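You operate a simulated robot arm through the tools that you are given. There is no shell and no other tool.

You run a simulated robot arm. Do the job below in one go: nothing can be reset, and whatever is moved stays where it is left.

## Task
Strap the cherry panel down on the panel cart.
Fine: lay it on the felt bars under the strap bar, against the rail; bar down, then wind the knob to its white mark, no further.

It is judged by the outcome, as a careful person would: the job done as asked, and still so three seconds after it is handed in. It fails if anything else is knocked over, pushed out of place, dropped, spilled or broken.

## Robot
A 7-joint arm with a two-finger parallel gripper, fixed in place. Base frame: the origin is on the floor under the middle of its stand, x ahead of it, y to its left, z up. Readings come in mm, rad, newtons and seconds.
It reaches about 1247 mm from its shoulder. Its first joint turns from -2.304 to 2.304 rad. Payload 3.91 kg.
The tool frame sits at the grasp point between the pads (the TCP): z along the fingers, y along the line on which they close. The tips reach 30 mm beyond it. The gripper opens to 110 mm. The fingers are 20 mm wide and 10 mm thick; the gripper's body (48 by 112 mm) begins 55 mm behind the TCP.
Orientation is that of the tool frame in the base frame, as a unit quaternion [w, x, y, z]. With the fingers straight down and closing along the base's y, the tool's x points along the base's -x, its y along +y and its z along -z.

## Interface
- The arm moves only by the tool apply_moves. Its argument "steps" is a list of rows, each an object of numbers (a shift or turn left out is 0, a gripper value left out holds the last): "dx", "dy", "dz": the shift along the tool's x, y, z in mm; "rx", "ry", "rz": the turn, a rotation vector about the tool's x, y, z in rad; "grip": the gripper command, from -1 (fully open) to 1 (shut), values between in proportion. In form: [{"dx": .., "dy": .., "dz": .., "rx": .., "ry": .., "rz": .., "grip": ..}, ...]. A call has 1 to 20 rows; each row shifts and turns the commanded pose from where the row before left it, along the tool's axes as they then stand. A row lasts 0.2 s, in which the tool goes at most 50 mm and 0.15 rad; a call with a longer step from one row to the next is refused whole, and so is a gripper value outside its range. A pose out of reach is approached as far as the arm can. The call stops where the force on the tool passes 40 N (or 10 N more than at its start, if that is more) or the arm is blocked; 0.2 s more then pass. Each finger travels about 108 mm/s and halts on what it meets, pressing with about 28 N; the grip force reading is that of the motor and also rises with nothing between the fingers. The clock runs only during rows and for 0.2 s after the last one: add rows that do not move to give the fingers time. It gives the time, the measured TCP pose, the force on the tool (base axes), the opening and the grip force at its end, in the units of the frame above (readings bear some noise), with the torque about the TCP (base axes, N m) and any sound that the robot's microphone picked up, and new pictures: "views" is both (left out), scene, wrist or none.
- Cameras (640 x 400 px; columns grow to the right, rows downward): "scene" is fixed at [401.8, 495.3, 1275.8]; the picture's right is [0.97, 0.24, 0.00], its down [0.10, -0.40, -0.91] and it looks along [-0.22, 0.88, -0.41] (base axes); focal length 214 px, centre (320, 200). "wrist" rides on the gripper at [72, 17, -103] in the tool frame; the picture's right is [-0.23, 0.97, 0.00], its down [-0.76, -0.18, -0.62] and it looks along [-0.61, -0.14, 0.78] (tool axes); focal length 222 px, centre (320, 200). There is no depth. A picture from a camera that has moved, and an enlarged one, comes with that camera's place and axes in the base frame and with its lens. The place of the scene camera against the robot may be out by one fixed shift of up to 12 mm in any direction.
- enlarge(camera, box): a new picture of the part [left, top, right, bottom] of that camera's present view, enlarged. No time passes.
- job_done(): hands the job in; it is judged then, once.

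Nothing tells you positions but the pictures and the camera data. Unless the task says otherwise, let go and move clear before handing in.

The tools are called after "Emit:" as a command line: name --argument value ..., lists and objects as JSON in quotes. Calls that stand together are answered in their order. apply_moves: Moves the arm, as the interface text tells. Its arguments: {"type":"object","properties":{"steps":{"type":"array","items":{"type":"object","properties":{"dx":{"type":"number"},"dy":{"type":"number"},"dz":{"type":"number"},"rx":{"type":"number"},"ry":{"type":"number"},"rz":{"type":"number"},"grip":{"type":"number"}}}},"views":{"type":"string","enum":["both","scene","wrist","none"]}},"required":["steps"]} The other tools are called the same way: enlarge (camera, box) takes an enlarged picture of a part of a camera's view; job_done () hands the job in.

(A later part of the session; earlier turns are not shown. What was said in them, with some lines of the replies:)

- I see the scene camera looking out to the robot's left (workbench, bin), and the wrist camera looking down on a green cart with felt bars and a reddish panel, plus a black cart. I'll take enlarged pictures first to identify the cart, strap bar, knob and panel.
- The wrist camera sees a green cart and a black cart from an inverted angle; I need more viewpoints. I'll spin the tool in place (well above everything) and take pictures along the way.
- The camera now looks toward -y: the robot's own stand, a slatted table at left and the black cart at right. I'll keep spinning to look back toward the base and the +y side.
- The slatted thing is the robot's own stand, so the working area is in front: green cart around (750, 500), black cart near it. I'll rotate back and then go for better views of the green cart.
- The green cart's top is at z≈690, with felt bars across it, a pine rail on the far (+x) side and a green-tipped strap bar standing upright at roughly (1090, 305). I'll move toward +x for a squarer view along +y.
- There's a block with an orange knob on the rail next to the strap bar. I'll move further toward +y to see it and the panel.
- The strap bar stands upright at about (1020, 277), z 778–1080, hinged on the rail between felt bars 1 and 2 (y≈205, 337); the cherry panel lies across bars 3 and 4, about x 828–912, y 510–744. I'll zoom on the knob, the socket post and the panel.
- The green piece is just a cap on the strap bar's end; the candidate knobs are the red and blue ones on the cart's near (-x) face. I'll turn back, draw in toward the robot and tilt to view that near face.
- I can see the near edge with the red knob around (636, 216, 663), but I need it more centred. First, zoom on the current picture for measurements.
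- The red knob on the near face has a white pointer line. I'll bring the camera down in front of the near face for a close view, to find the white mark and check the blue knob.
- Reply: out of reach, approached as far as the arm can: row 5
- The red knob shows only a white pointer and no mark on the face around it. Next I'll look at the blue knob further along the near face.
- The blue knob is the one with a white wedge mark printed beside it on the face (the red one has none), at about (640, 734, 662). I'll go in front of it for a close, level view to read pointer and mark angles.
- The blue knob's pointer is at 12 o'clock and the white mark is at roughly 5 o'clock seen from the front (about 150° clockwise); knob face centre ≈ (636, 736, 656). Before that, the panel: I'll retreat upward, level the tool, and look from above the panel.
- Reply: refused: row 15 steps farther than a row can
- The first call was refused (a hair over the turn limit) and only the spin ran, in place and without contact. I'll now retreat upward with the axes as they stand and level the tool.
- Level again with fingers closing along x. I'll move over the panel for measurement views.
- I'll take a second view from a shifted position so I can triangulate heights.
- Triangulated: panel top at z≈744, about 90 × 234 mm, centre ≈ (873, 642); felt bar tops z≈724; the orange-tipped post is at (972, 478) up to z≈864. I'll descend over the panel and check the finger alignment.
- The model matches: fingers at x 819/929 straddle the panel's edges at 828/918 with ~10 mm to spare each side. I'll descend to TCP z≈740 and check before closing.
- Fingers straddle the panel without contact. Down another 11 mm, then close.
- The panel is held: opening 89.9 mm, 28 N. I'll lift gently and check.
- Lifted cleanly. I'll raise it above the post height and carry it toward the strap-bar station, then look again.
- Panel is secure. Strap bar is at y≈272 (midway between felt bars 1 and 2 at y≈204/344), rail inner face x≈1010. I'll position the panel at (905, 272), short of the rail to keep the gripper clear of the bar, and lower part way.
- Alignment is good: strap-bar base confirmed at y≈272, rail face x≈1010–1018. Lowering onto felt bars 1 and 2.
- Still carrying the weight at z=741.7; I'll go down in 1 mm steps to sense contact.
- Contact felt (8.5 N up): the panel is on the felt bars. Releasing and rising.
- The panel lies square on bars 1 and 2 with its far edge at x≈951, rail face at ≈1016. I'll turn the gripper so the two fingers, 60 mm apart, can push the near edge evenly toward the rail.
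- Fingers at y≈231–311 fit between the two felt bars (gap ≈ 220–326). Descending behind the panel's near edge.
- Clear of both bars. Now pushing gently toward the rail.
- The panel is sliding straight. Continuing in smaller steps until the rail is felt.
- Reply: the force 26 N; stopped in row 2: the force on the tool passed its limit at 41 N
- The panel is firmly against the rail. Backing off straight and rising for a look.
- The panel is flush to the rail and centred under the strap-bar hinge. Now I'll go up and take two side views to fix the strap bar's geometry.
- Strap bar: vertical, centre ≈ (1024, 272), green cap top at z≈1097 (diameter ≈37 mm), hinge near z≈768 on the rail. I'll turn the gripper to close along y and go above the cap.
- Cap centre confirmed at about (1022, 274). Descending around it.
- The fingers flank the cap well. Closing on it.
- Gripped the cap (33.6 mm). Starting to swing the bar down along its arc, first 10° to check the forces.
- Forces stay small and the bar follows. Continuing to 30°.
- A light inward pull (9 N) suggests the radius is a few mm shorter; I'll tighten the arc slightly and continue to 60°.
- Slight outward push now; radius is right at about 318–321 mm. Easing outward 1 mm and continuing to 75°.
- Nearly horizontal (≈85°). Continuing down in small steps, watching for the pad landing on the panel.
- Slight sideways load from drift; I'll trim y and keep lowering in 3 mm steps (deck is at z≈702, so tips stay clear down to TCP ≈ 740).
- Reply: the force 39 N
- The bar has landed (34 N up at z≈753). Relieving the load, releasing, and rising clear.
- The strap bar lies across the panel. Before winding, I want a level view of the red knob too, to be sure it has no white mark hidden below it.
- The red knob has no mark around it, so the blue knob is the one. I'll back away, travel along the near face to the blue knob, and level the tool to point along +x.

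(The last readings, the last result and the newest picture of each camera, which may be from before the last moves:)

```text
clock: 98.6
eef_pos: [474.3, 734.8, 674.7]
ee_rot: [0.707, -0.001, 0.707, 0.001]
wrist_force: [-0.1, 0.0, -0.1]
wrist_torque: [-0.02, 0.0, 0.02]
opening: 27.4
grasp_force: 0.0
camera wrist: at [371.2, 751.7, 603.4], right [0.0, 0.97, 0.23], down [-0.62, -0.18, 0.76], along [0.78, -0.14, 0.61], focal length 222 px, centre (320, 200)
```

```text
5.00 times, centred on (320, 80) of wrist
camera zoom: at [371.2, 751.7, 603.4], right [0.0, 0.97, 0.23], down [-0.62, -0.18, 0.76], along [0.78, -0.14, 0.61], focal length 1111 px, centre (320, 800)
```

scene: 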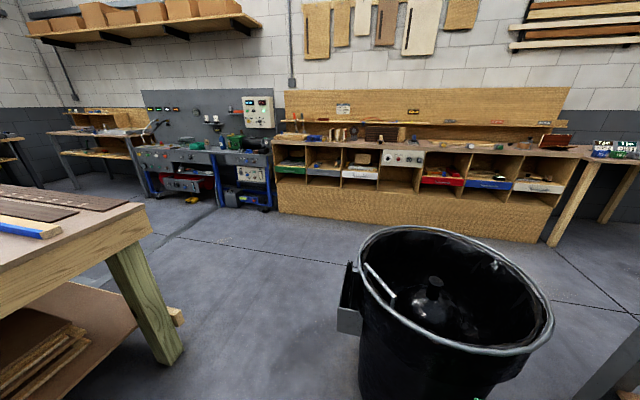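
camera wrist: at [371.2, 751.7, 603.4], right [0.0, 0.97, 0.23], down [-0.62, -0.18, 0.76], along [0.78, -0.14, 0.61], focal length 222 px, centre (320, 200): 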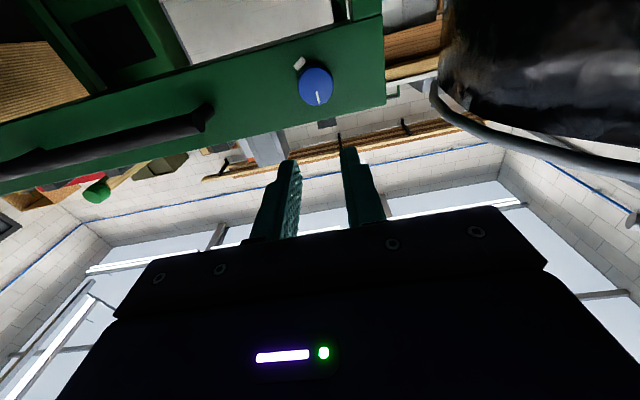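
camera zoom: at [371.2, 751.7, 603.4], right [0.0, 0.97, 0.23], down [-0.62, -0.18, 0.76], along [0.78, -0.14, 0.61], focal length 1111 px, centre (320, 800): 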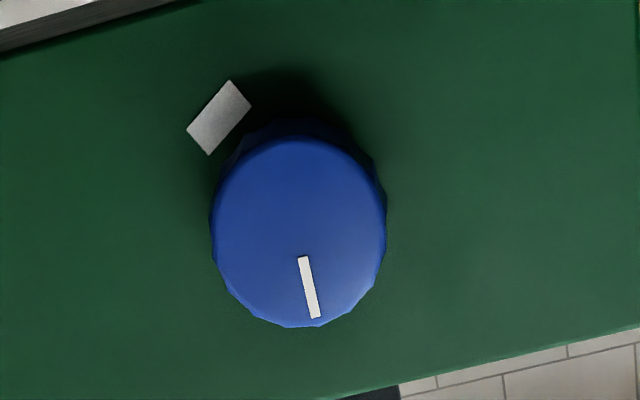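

The mark is now fully visible: it sits at ≈150° clockwise from the pointer (pointer exactly up), knob axis ≈ (y 735.3, z 655.5). I'll dry-run the 150° roll in free air here, from −75° to +75°, to be sure the wrist can do it in one go.

Emit:
apply_moves --steps '[{"dx": 19.2, "dy": 0.5, "grip": 0.0}, {"rz": -0.15}, {"rz": -0.15}, {"rz": -0.15}, {"rz": -0.15}, {"rz": -0.15}, {"rz": -0.15}, {"rz": -0.15}, {"rz": -0.15}, {"rz": -0.109}, {"dz": 0}]' --views "none"

Emit:
apply_moves --steps '[{"rz": 0.15}, {"rz": 0.15}, {"rz": 0.15}, {"rz": 0.15}, {"rz": 0.15}, {"rz": 0.15}, {"rz": 0.15}, {"rz": 0.15}, {"rz": 0.15}, {"rz": 0.15}, {"rz": 0.15}, {"rz": 0.15}, {"rz": 0.15}, {"rz": 0.15}, {"rz": 0.15}, {"rz": 0.15}, {"rz": 0.15}, {"rz": 0.068}, {"dz": 0}]' --views "wrist"

```text
clock: 101.0
eef_pos: [475.6, 734.4, 657.7]
ee_rot: [0.56, -0.432, 0.56, -0.431]
wrist_force: [-0.3, 0.4, -0.4]
wrist_torque: [0.0, 0.0, 0.02]
opening: 55.2
grasp_force: 0.2
```

```text
clock: 105.2
eef_pos: [461.1, 768.5, 783.6]
ee_rot: [0.519, 0.476, 0.56, 0.437]
wrist_force: [0.3, -0.5, -0.4]
wrist_torque: [0.0, 0.0, 0.0]
opening: 54.9
grasp_force: 0.1
out of reach, approached as far as the arm can: row 17, 18
stopped in row 19: the arm was blocked; the commanded pose is now the measured one
camera wrist: at [359.1, 842.1, 796.2], right [0.08, -0.06, 0.99], down [-0.63, -0.78, 0.0], along [0.77, -0.63, -0.1], focal length 222 px, centre (320, 200)
```

wrist: 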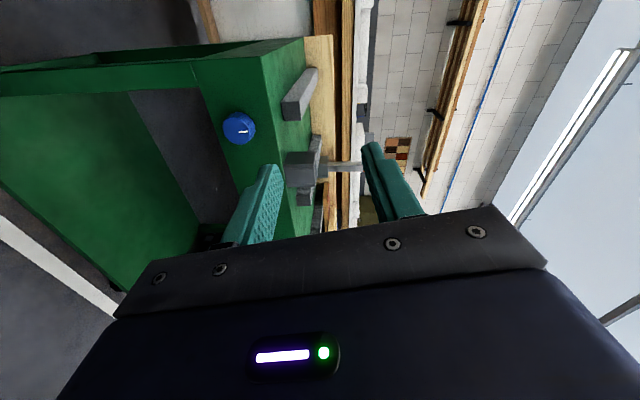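

Good thing this was a dry run: near +75° roll the arm reaches a limit and the pose drifts. I'll unwind back to neutral and plan two ~75° strokes between −75° and 0° instead.

Emit:
apply_moves --steps '[{"rz": -0.15}, {"rz": -0.15}, {"rz": -0.15}, {"rz": -0.15}, {"rz": -0.15}, {"rz": -0.15}, {"rz": -0.15}, {"rz": -0.15}, {"rz": -0.15}, {"dz": 0}]' --views "wrist"

```text
clock: 107.4
eef_pos: [461.9, 768.1, 780.8]
ee_rot: [0.677, 0.02, 0.735, 0.016]
wrist_force: [-0.5, -0.1, -1.5]
wrist_torque: [-0.04, 0.02, 0.02]
opening: 55.0
grasp_force: 0.1
camera wrist: at [352.7, 788.2, 719.0], right [0.03, 0.96, 0.28], down [-0.56, -0.21, 0.8], along [0.83, -0.18, 0.53], focal length 222 px, centre (320, 200)
```

wrist: 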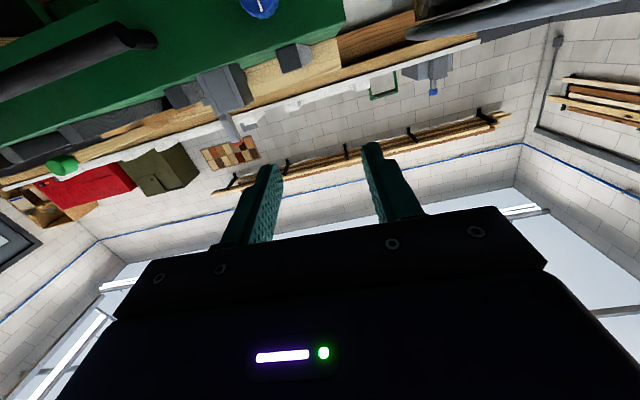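

Emit:
apply_moves --steps '[{"rx": -0.0057, "ry": -0.082, "rz": -0.051}, {"dx": 31.3, "dy": -8.2, "dz": 19.5}, {"dx": 31.3, "dy": -8.2, "dz": 19.5}, {"dx": 31.3, "dy": -8.2, "dz": 19.5}, {"dx": 31.4, "dy": -8.2, "dz": 19.5}, {"dz": 0}]' --views "wrist"

Emit:
enlarge --camera "wrist" --box '[260, 40, 380, 120]'

```text
clock: 108.8
eef_pos: [536.4, 738.0, 663.3]
ee_rot: [0.707, 0.001, 0.707, 0.004]
wrist_force: [0.1, 0.5, -0.2]
wrist_torque: [0.0, 0.0, -0.01]
opening: 55.0
grasp_force: 0.1
camera wrist: at [433.3, 754.9, 590.1], right [0.0, 0.97, 0.24], down [-0.62, -0.19, 0.76], along [0.78, -0.15, 0.61], focal length 222 px, centre (320, 200)
```

wrist: 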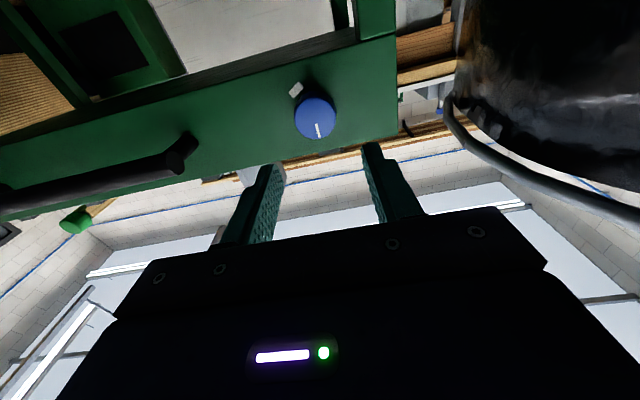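

```text
5.00 times, centred on (320, 80) of wrist
camera zoom: at [433.3, 754.9, 590.1], right [0.0, 0.97, 0.24], down [-0.62, -0.19, 0.76], along [0.78, -0.15, 0.61], focal length 1111 px, centre (320, 800)
```

zoom: 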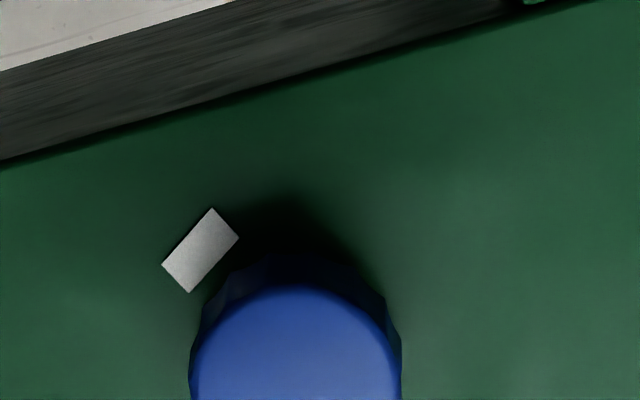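

Emit:
enlarge --camera "wrist" --box '[250, 70, 378, 150]'

```text
5.00 times, centred on (314, 110) of wrist
camera zoom: at [433.3, 754.9, 590.1], right [0.0, 0.97, 0.24], down [-0.62, -0.19, 0.76], along [0.78, -0.15, 0.61], focal length 1111 px, centre (350, 650)
```

zoom: 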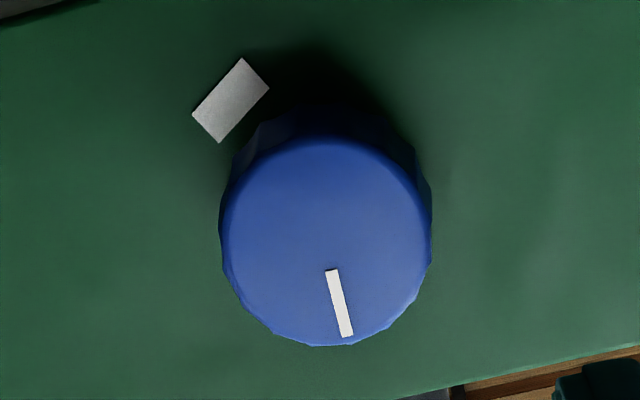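

Refined: knob axis (735, 655), front face x≈638, mark at 150.0° and pointer at 0°. I'll roll the gripper to −75° here and check alignment before advancing.

Emit:
apply_moves --steps '[{"dx": 8.3, "dy": -3, "grip": -0.1}, {"rz": -0.15}, {"rz": -0.15}, {"rz": -0.15}, {"rz": -0.15}, {"rz": -0.15}, {"rz": -0.15}, {"rz": -0.15}, {"rz": -0.15}, {"rz": -0.109}, {"dz": 0}, {"dz": 0}]' --views "wrist"

```text
clock: 111.4
eef_pos: [539.0, 731.9, 648.8]
ee_rot: [0.561, -0.43, 0.562, -0.431]
wrist_force: [-0.4, -0.1, -0.9]
wrist_torque: [-0.01, -0.01, -0.03]
opening: 60.2
grasp_force: 0.0
camera wrist: at [436.2, 666.0, 613.1], right [0.0, 0.47, -0.88], down [-0.62, 0.69, 0.37], along [0.78, 0.55, 0.29], focal length 222 px, centre (320, 200)
```

wrist: 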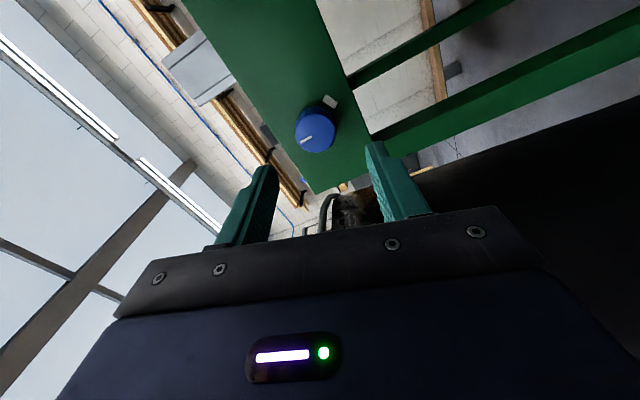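

The pose had still been settling, so my correction overshot a little; trimming to (735, 655) and confirming.

Emit:
apply_moves --steps '[{"dx": -4.6, "dy": -5.2}, {"dz": 0}, {"dz": 0}, {"dz": 0}]' --views "wrist"

Emit:
enlarge --camera "wrist" --box '[250, 70, 410, 190]'

```text
clock: 112.4
eef_pos: [540.6, 735.0, 654.9]
ee_rot: [0.561, -0.43, 0.562, -0.43]
wrist_force: [-0.8, -1.1, -0.4]
wrist_torque: [-0.02, 0.0, -0.01]
opening: 60.4
grasp_force: 0.1
camera wrist: at [436.3, 669.1, 619.5], right [0.0, 0.47, -0.88], down [-0.62, 0.69, 0.37], along [0.78, 0.55, 0.3], focal length 222 px, centre (320, 200)
```

wrist: 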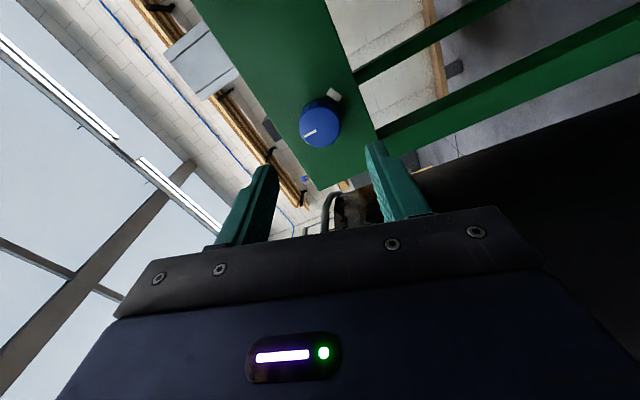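

```text
3.33 times, centred on (330, 130) of wrist
camera zoom: at [436.3, 669.1, 619.5], right [0.0, 0.47, -0.88], down [-0.62, 0.69, 0.37], along [0.78, 0.55, 0.3], focal length 740 px, centre (287, 433)
```

zoom: 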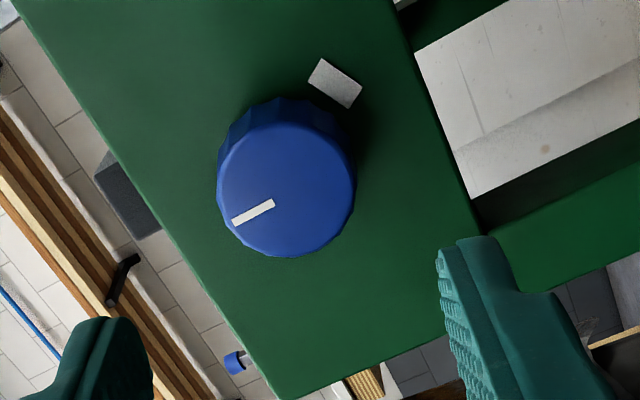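

Alignment verified (predicted and observed knob centres agree to a pixel). Advancing so the fingers straddle the knob.

Emit:
apply_moves --steps '[{"dz": 30}, {"dz": 30}, {"dz": 15}, {"dz": 7}, {"dz": 0}, {"dz": 0}]' --views "wrist"

Emit:
enlarge --camera "wrist" --box '[220, 100, 420, 240]'

```text
clock: 113.8
eef_pos: [622.2, 734.1, 654.4]
ee_rot: [0.561, -0.43, 0.562, -0.43]
wrist_force: [-0.7, 0.5, -0.5]
wrist_torque: [0.04, 0.02, 0.01]
opening: 60.6
grasp_force: 0.0
camera wrist: at [517.7, 668.9, 619.5], right [0.0, 0.47, -0.88], down [-0.62, 0.69, 0.37], along [0.78, 0.55, 0.3], focal length 222 px, centre (320, 200)
```

wrist: 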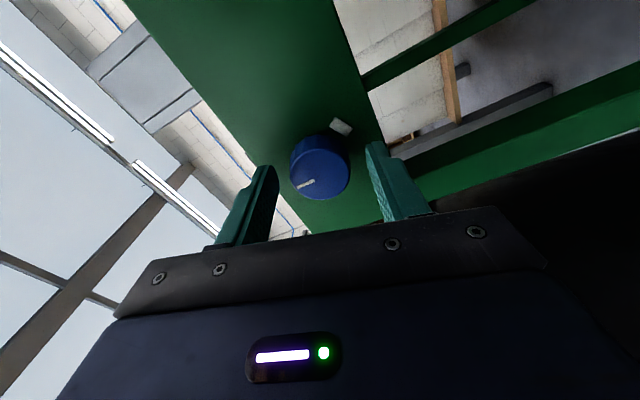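

```text
2.86 times, centred on (320, 170) of wrist
camera zoom: at [517.7, 668.9, 619.5], right [0.0, 0.47, -0.88], down [-0.62, 0.69, 0.37], along [0.78, 0.55, 0.3], focal length 635 px, centre (320, 286)
```

zoom: 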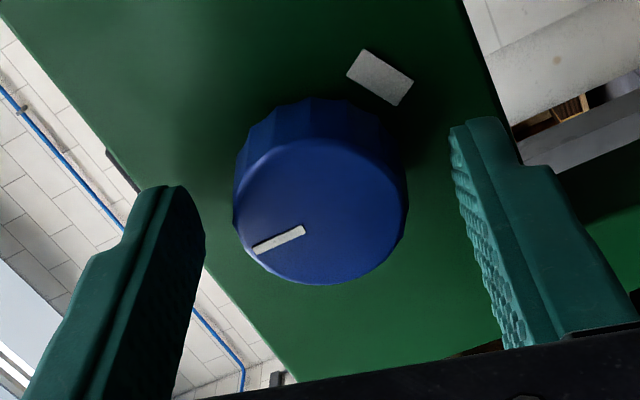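

Emit:
apply_moves --steps '[{"grip": 0.1}, {"grip": 0.25}, {"grip": 0.45}, {"grip": 0.45}, {"dz": 0}]' --views "wrist"

```text
clock: 115.0
eef_pos: [620.2, 734.5, 655.2]
ee_rot: [0.561, -0.429, 0.561, -0.431]
wrist_force: [-0.6, -1.4, 2.1]
wrist_torque: [-0.01, -0.04, -0.01]
opening: 39.2
grasp_force: 45.3
camera wrist: at [517.7, 668.8, 619.6], right [0.0, 0.47, -0.88], down [-0.62, 0.69, 0.37], along [0.78, 0.55, 0.3], focal length 222 px, centre (320, 200)
```

wrist: 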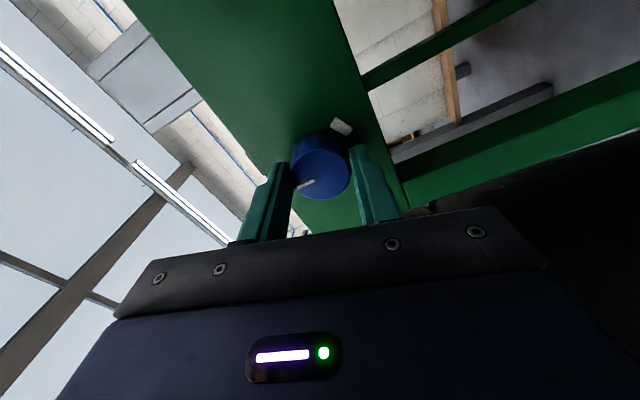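

Knob gripped at 39.2 mm. Turning clockwise a little first to feel the torque.

Emit:
apply_moves --steps '[{"rz": 0.1}, {"rz": 0.1}, {"rz": 0.1}, {"rz": 0}]' --views "wrist"

Emit:
enlarge --camera "wrist" --box '[220, 100, 420, 240]'

```text
clock: 116.0
eef_pos: [621.8, 733.8, 655.5]
ee_rot: [0.62, -0.341, 0.619, -0.342]
wrist_force: [-8.3, -3.6, 5.8]
wrist_torque: [0.03, 0.04, -0.3]
opening: 39.3
grasp_force: 44.3
camera wrist: at [517.8, 682.2, 601.5], right [0.0, 0.71, -0.7], down [-0.62, 0.55, 0.56], along [0.78, 0.44, 0.45], focal length 222 px, centre (320, 200)
```

wrist: 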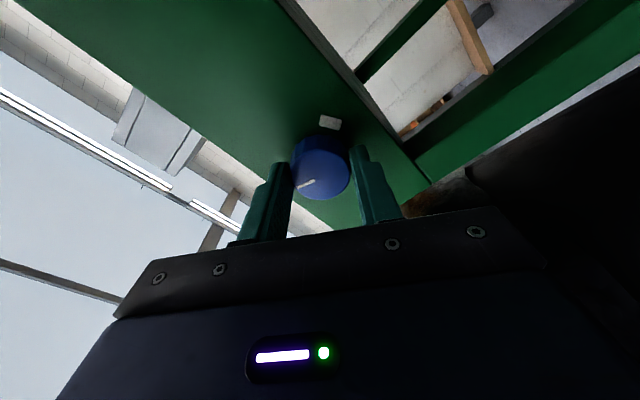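

```text
2.86 times, centred on (320, 170) of wrist
camera zoom: at [517.8, 682.2, 601.5], right [0.0, 0.71, -0.7], down [-0.62, 0.55, 0.56], along [0.78, 0.44, 0.45], focal length 635 px, centre (320, 286)
```

zoom: 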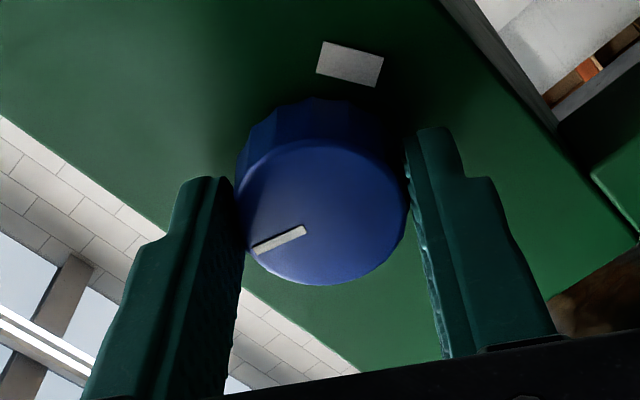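

The knob follows the gripper (pointer fixed relative to the fingers, mark approaching). Continuing the first stroke to roll 0.

Emit:
apply_moves --steps '[{"rz": 0.1}, {"rz": 0.1}, {"rz": 0.1}, {"rz": 0.1}, {"rz": 0.1}, {"rz": 0}]' --views "none"

Emit:
apply_moves --steps '[{"rz": 0.1}, {"rz": 0.1}, {"rz": 0.1}, {"rz": 0.1}, {"rz": 0.109}, {"rz": 0}]' --views "wrist"

Emit:
enlarge --camera "wrist" --box '[220, 100, 420, 240]'

```text
clock: 117.4
eef_pos: [621.6, 734.1, 653.9]
ee_rot: [0.685, -0.177, 0.684, -0.178]
wrist_force: [-2.5, -1.8, -1.4]
wrist_torque: [-0.01, -0.55, 0.49]
opening: 39.7
grasp_force: 45.0
```

```text
clock: 118.8
eef_pos: [620.9, 735.9, 654.4]
ee_rot: [0.707, 0.001, 0.707, 0.001]
wrist_force: [-3.3, 9.3, -6.0]
wrist_torque: [0.01, 0.11, 0.32]
opening: 39.5
grasp_force: 44.7
camera wrist: at [518.0, 752.0, 582.0], right [0.0, 0.97, 0.23], down [-0.62, -0.18, 0.76], along [0.78, -0.14, 0.61], focal length 222 px, centre (320, 200)
```

wrist: 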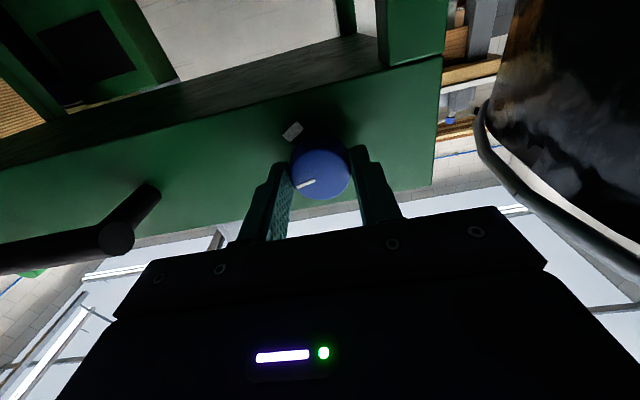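

```text
2.86 times, centred on (320, 170) of wrist
camera zoom: at [518.0, 752.0, 582.0], right [0.0, 0.97, 0.23], down [-0.62, -0.18, 0.76], along [0.78, -0.14, 0.61], focal length 635 px, centre (320, 286)
```

zoom: 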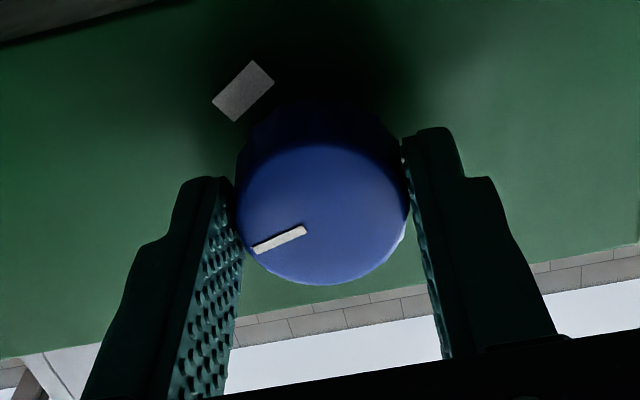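

75° done, exactly half. Releasing, rolling back to −75°, and re-gripping for the second stroke.

Emit:
apply_moves --steps '[{"grip": 0.1}, {"grip": -0.15}, {"grip": -0.15}, {"rz": -0.15}, {"rz": -0.15}, {"rz": -0.15}, {"rz": -0.15}, {"rz": -0.15}, {"rz": -0.15}, {"rz": -0.15}, {"rz": -0.15}, {"rz": -0.109}, {"rz": 0}, {"rz": 0}]' --views "wrist"

Emit:
enlarge --camera "wrist" --box '[220, 100, 420, 240]'

```text
clock: 121.8
eef_pos: [620.9, 734.6, 654.6]
ee_rot: [0.561, -0.43, 0.561, -0.431]
wrist_force: [0.9, 1.0, -0.1]
wrist_torque: [0.01, -0.03, -0.02]
opening: 63.3
grasp_force: 0.2
camera wrist: at [518.1, 668.9, 619.2], right [0.0, 0.47, -0.88], down [-0.62, 0.69, 0.37], along [0.78, 0.55, 0.3], focal length 222 px, centre (320, 200)
```

wrist: 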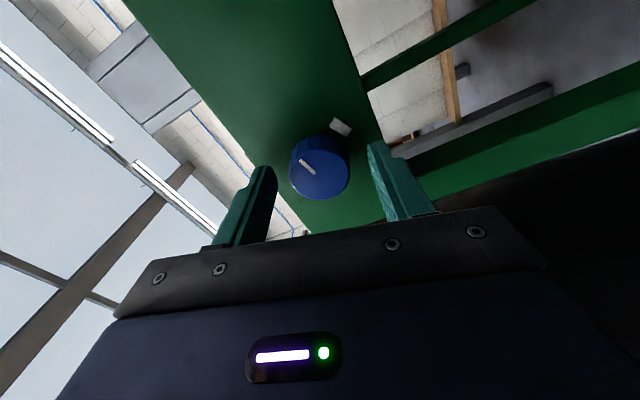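

```text
2.86 times, centred on (320, 170) of wrist
camera zoom: at [518.1, 668.9, 619.2], right [0.0, 0.47, -0.88], down [-0.62, 0.69, 0.37], along [0.78, 0.55, 0.3], focal length 635 px, centre (320, 286)
```

zoom: 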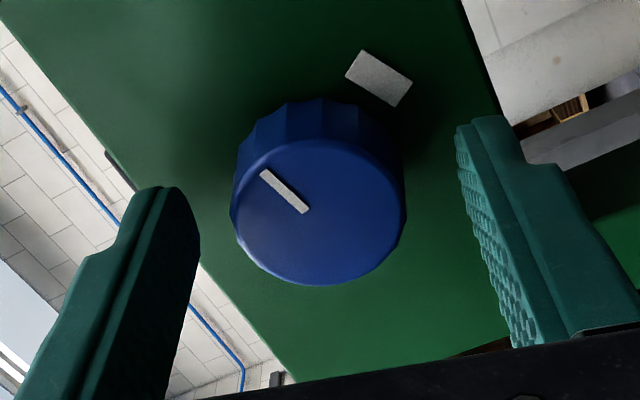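

The pointer reads ≈75° now, as planned. Second stroke: re-grip and turn the remaining 75°, stopping a hair short to check.

Emit:
apply_moves --steps '[{"grip": 0.1}, {"grip": 0.25}, {"grip": 0.45}, {"grip": 0.45}, {"rz": 0.1}, {"rz": 0.1}, {"rz": 0.1}, {"rz": 0.1}, {"rz": 0.1}, {"rz": 0.1}, {"rz": 0}]' --views "none"

Emit:
apply_moves --steps '[{"rz": 0.1}, {"rz": 0.1}, {"rz": 0.1}, {"rz": 0.1}, {"rz": 0.1}, {"rz": 0.1}, {"rz": 0.05}, {"rz": 0}, {"rz": 0}]' --views "wrist"

Emit:
enlarge --camera "wrist" --box '[220, 100, 420, 240]'

```text
clock: 124.2
eef_pos: [621.3, 733.4, 655.6]
ee_rot: [0.664, -0.245, 0.663, -0.243]
wrist_force: [4.7, 3.4, 0.2]
wrist_torque: [0.01, 0.04, 0.1]
opening: 39.3
grasp_force: 45.2
```

```text
clock: 126.2
eef_pos: [621.8, 734.0, 654.4]
ee_rot: [0.707, -0.021, 0.707, -0.02]
wrist_force: [-5.5, 4.0, -5.5]
wrist_torque: [0.02, 0.19, -0.02]
opening: 39.2
grasp_force: 45.0
camera wrist: at [518.0, 747.7, 581.1], right [0.0, 0.99, 0.17], down [-0.62, -0.13, 0.77], along [0.78, -0.11, 0.61], focal length 222 px, centre (320, 200)
```

wrist: 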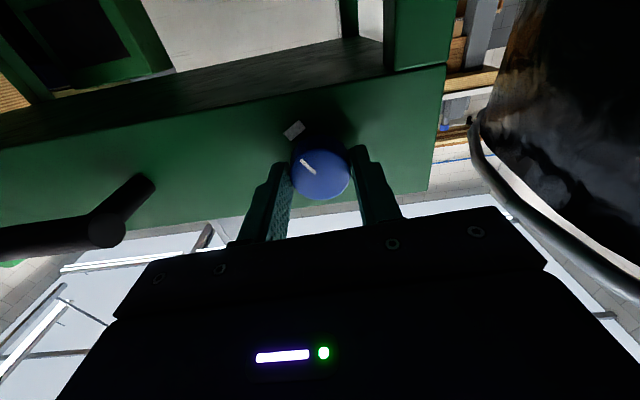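

```text
2.86 times, centred on (320, 170) of wrist
camera zoom: at [518.0, 747.7, 581.1], right [0.0, 0.99, 0.17], down [-0.62, -0.13, 0.77], along [0.78, -0.11, 0.61], focal length 635 px, centre (320, 286)
```

zoom: 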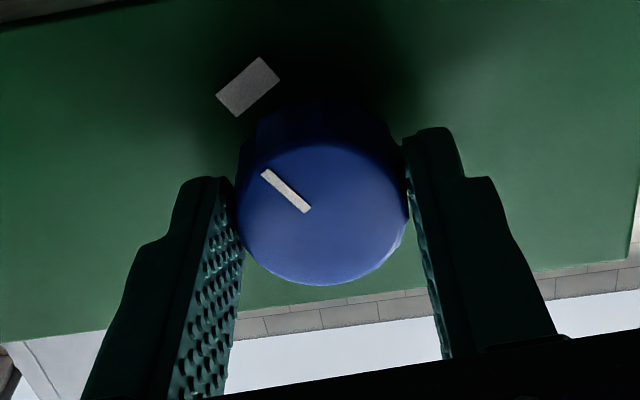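

About 3.4° to go. Completing the turn, then releasing and backing off to compare pointer and mark.

Emit:
apply_moves --steps '[{"rz": 0.03}, {"rz": 0.028}, {"rz": 0}, {"rz": 0}, {"grip": 0.1}, {"grip": -0.15}, {"grip": -0.15}, {"dz": -20}, {"dz": -30}, {"dz": -30}, {"dz": 0}]' --views "wrist"

Emit:
enlarge --camera "wrist" --box '[250, 70, 378, 150]'

```text
clock: 128.6
eef_pos: [541.3, 735.6, 654.9]
ee_rot: [0.707, 0.001, 0.707, -0.001]
wrist_force: [0.1, 0.9, -0.1]
wrist_torque: [0.01, 0.0, 0.0]
opening: 63.1
grasp_force: 0.2
camera wrist: at [437.4, 751.6, 582.4], right [0.0, 0.97, 0.23], down [-0.62, -0.18, 0.76], along [0.78, -0.14, 0.61], focal length 222 px, centre (320, 200)
```

wrist: 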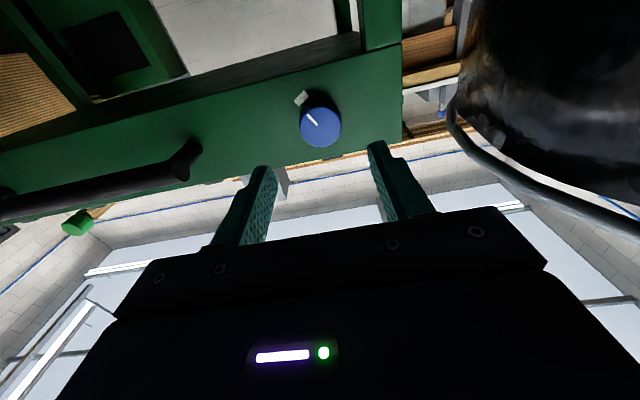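

```text
5.00 times, centred on (314, 110) of wrist
camera zoom: at [437.4, 751.6, 582.4], right [0.0, 0.97, 0.23], down [-0.62, -0.18, 0.76], along [0.78, -0.14, 0.61], focal length 1111 px, centre (350, 650)
```

zoom: 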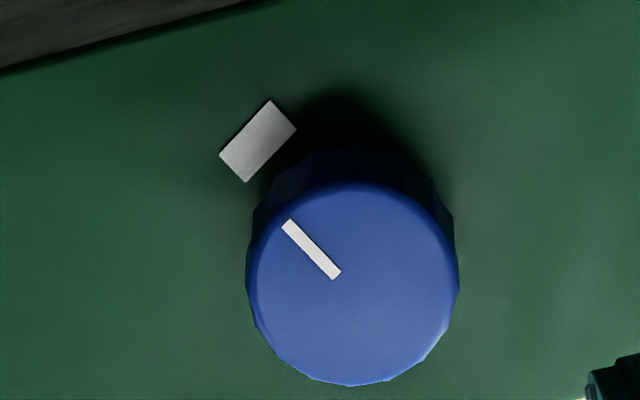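

Pointer now aims at the mark (≈150–151° vs mark 150°; total turned 149.9°). I'll retreat upward, level the tool, and inspect the whole cart.

Emit:
apply_moves --steps '[{"dz": -20}, {"dx": -45}, {"dx": -45}, {"dx": -45}, {"dx": -45}, {"ry": 0.149}, {"ry": 0.149}, {"ry": 0.149}, {"ry": 0.149}, {"ry": 0.149}, {"ry": 0.149}, {"ry": 0.149}, {"ry": 0.149}, {"ry": 0.149}, {"ry": 0.149}, {"ry": 0.0808}, {"dz": 0}]' --views "wrist"

```text
clock: 132.2
eef_pos: [521.2, 734.0, 835.1]
ee_rot: [0.0, 0.0, 1.0, 0.002]
wrist_force: [0.8, 0.1, -0.2]
wrist_torque: [0.0, -0.02, 0.03]
opening: 63.3
grasp_force: 0.1
camera wrist: at [448.8, 751.0, 937.9], right [0.23, 0.97, 0.0], down [0.76, -0.18, 0.62], along [0.61, -0.14, -0.78], focal length 222 px, centre (320, 200)
```

wrist: 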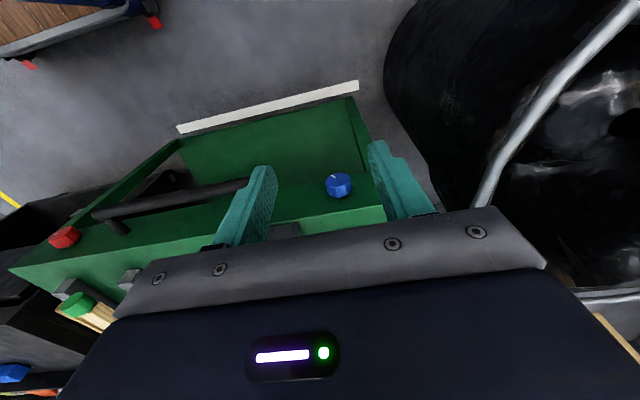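

Emit:
apply_moves --steps '[{"dz": -48}, {"dz": -48}, {"dz": -48}, {"dz": -48}, {"dz": -48}, {"dz": -48}, {"dz": -48}, {"dz": -48}, {"dy": -48}, {"dy": -48}, {"dy": -48}, {"dy": -48}, {"dy": -48}, {"dy": -48}, {"dy": -48}, {"dy": -48}, {"dx": -40}, {"dz": 0}]' --views "wrist"

Emit:
enlarge --camera "wrist" --box '[200, 20, 520, 220]'

```text
clock: 136.0
eef_pos: [561.3, 350.0, 1216.6]
ee_rot: [0.0, -0.001, 1.0, 0.002]
wrist_force: [-0.3, -0.9, -0.1]
wrist_torque: [0.02, -0.03, -0.06]
opening: 63.5
grasp_force: 0.1
camera wrist: at [488.9, 367.4, 1320.0], right [0.23, 0.97, 0.0], down [0.76, -0.18, 0.62], along [0.61, -0.14, -0.78], focal length 222 px, centre (320, 200)
```

wrist: 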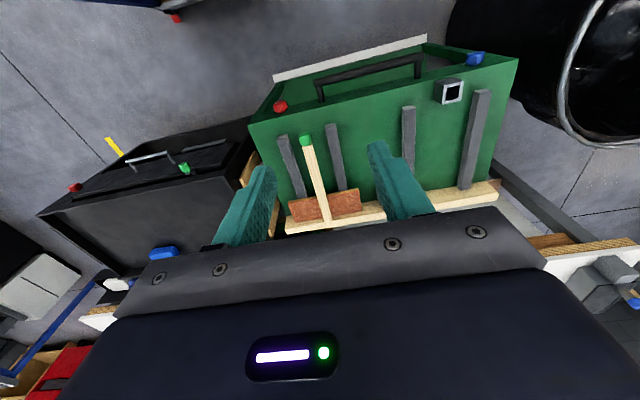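

```text
2.00 times, centred on (360, 120) of wrist
camera zoom: at [488.9, 367.4, 1320.0], right [0.23, 0.97, 0.0], down [0.76, -0.18, 0.62], along [0.61, -0.14, -0.78], focal length 444 px, centre (240, 360)
```

zoom: 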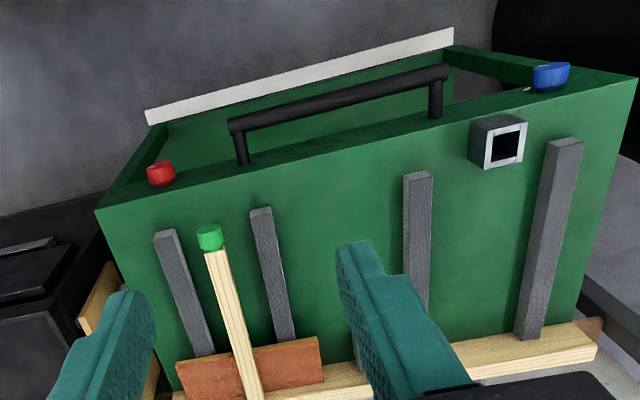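

The panel lies under the strap bar on bars 1 and 2 by the rail. I'll take one closer side view to verify flushness at the rail and that the bar sits on the panel.

Emit:
apply_moves --steps '[{"rz": -0.15}, {"rz": -0.15}, {"rz": -0.15}, {"rz": -0.15}, {"rz": -0.15}, {"rz": -0.15}, {"rz": -0.15}, {"rz": -0.15}, {"rz": -0.15}, {"rz": -0.15}, {"rz": -0.0708}, {"dx": 22, "dy": -34, "dz": 16}, {"dx": 22, "dy": -34, "dz": 16}, {"dx": 22, "dy": -34, "dz": 16}, {"dx": 22, "dy": -34, "dz": 16}, {"dx": 22, "dy": -34, "dz": 16}, {"dx": 22, "dy": -34, "dz": 16}, {"dx": 22, "dy": -34, "dz": 16}, {"dx": 22, "dy": -34, "dz": 16}, {"dz": 0}]' --views "wrist"

Emit:
enlarge --camera "wrist" --box '[180, 0, 440, 170]'

```text
clock: 140.2
eef_pos: [832.5, 174.3, 1089.0]
ee_rot: [0.0, 0.707, -0.707, -0.001]
wrist_force: [-0.2, -0.2, 0.1]
wrist_torque: [0.0, 0.0, 0.03]
opening: 63.1
grasp_force: 0.0
camera wrist: at [816.0, 101.7, 1192.8], right [-0.97, 0.23, 0.0], down [0.18, 0.76, 0.62], along [0.14, 0.61, -0.78], focal length 222 px, centre (320, 200)
```

wrist: 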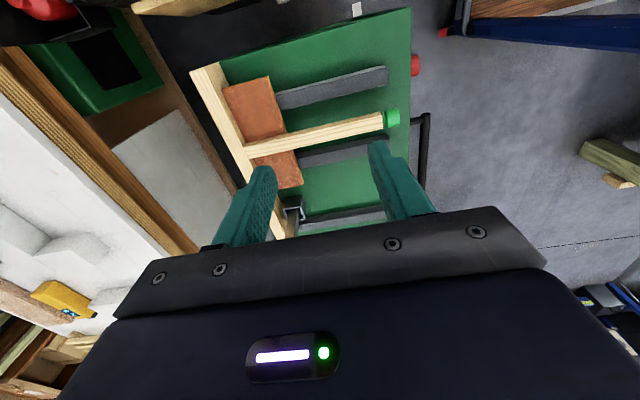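

```text
2.35 times, centred on (310, 85) of wrist
camera zoom: at [816.0, 101.7, 1192.8], right [-0.97, 0.23, 0.0], down [0.18, 0.76, 0.62], along [0.14, 0.61, -0.78], focal length 523 px, centre (344, 471)
```

zoom: 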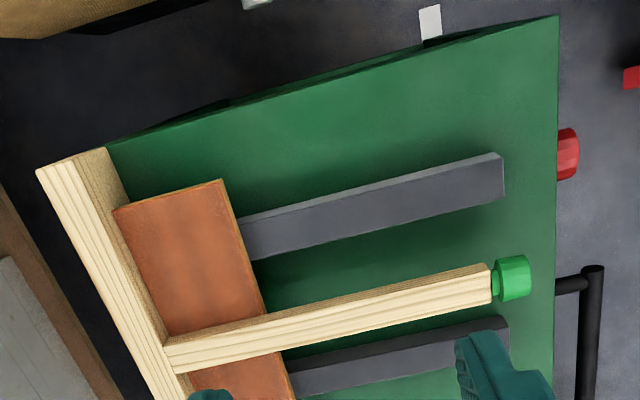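

Emit:
enlarge --camera "wrist" --box '[190, 60, 310, 200]'

Emit:
enlarge --camera "wrist" --box '[195, 60, 265, 110]'

```text
2.86 times, centred on (250, 130) of wrist
camera zoom: at [816.0, 101.7, 1192.8], right [-0.97, 0.23, 0.0], down [0.18, 0.76, 0.62], along [0.14, 0.61, -0.78], focal length 635 px, centre (520, 400)
```

zoom: 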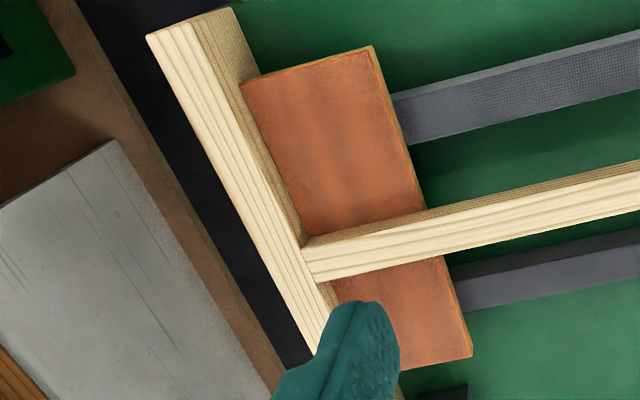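

```text
8.00 times, centred on (230, 85) of wrist
camera zoom: at [816.0, 101.7, 1192.8], right [-0.97, 0.23, 0.0], down [0.18, 0.76, 0.62], along [0.14, 0.61, -0.78], focal length 1777 px, centre (1040, 1120)
```

zoom: 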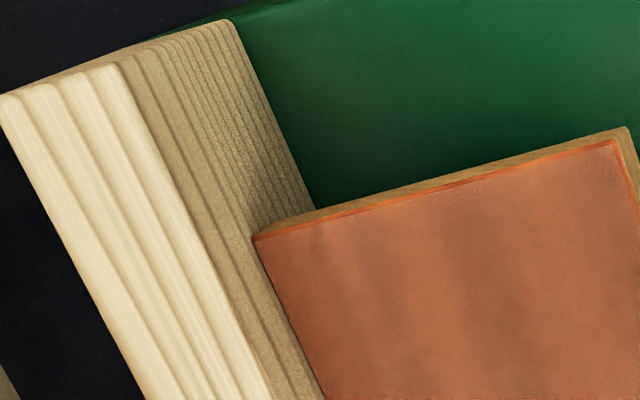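

The panel edge meets the rail with no gap, and the strap bar lies square across its middle; the knob sits at its mark. I'll back the arm well clear before handing in.

Emit:
apply_moves --steps '[{"dz": -40}, {"dz": -40}, {"dz": -40}, {"dz": -40}, {"dy": 45}, {"dy": 45}, {"dy": 45}, {"dy": 45}, {"dy": 45}, {"dy": 45}, {"dz": 0}, {"dz": 0}]' --views "wrist"

Emit:
enlarge --camera "wrist" --box '[60, 0, 380, 200]'

```text
clock: 142.8
eef_pos: [563.5, 173.2, 1249.8]
ee_rot: [0.001, -0.707, 0.708, 0.0]
wrist_force: [0.1, -0.4, 0.4]
wrist_torque: [0.0, -0.01, 0.01]
opening: 63.2
grasp_force: 0.1
camera wrist: at [545.8, 101.3, 1353.1], right [-0.97, 0.23, 0.0], down [0.18, 0.76, 0.62], along [0.14, 0.61, -0.78], focal length 222 px, centre (320, 200)
```

wrist: 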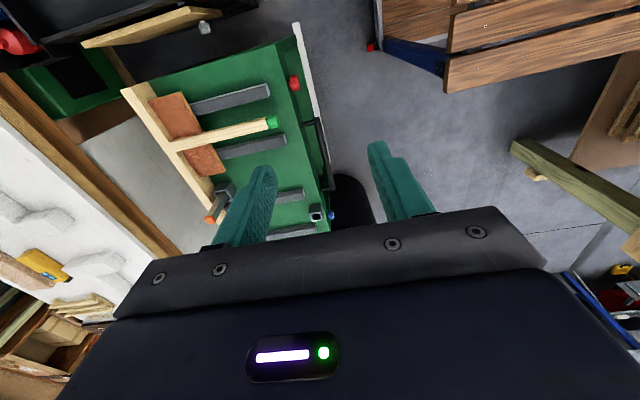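

```text
2.00 times, centred on (220, 100) of wrist
camera zoom: at [545.8, 101.3, 1353.1], right [-0.97, 0.23, 0.0], down [0.18, 0.76, 0.62], along [0.14, 0.61, -0.78], focal length 444 px, centre (520, 400)
```

zoom: 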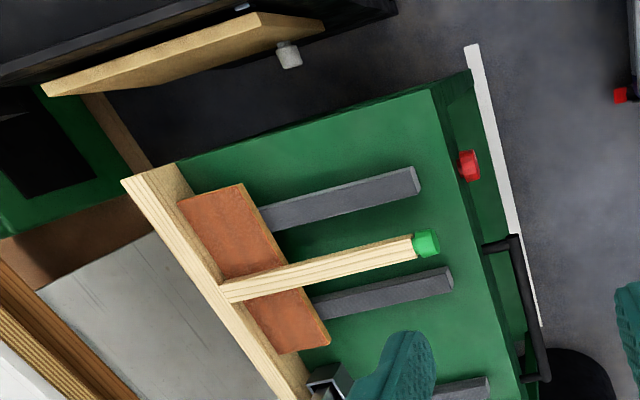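

The cherry panel is on the felt bars against the rail, the strap bar is down across it, the blue knob is at its white mark, the post and other items are undisturbed, and the arm is clear. Handing in.

Emit:
job_done

```text
The job is handed in.
```

The cherry panel is strapped down on the panel cart, and I've handed the job in.

- **Panel:** it lies on the two felt bars under the strap bar. I pushed it against the rail until it stopped, and the last close-up showed no gap along the visible part of the edge.
- **Strap bar:** I swung it down by its green cap under control, and it rests across the middle of the panel.
- **Knob:** I turned the blue knob about 150° clockwise in two strokes, and its pointer lines up with the white mark on the cart to within about 1°. The red knob has no mark, so I left it alone.

The gripper is open and the arm is clear of the cart. In the views I took, nothing else looked moved.
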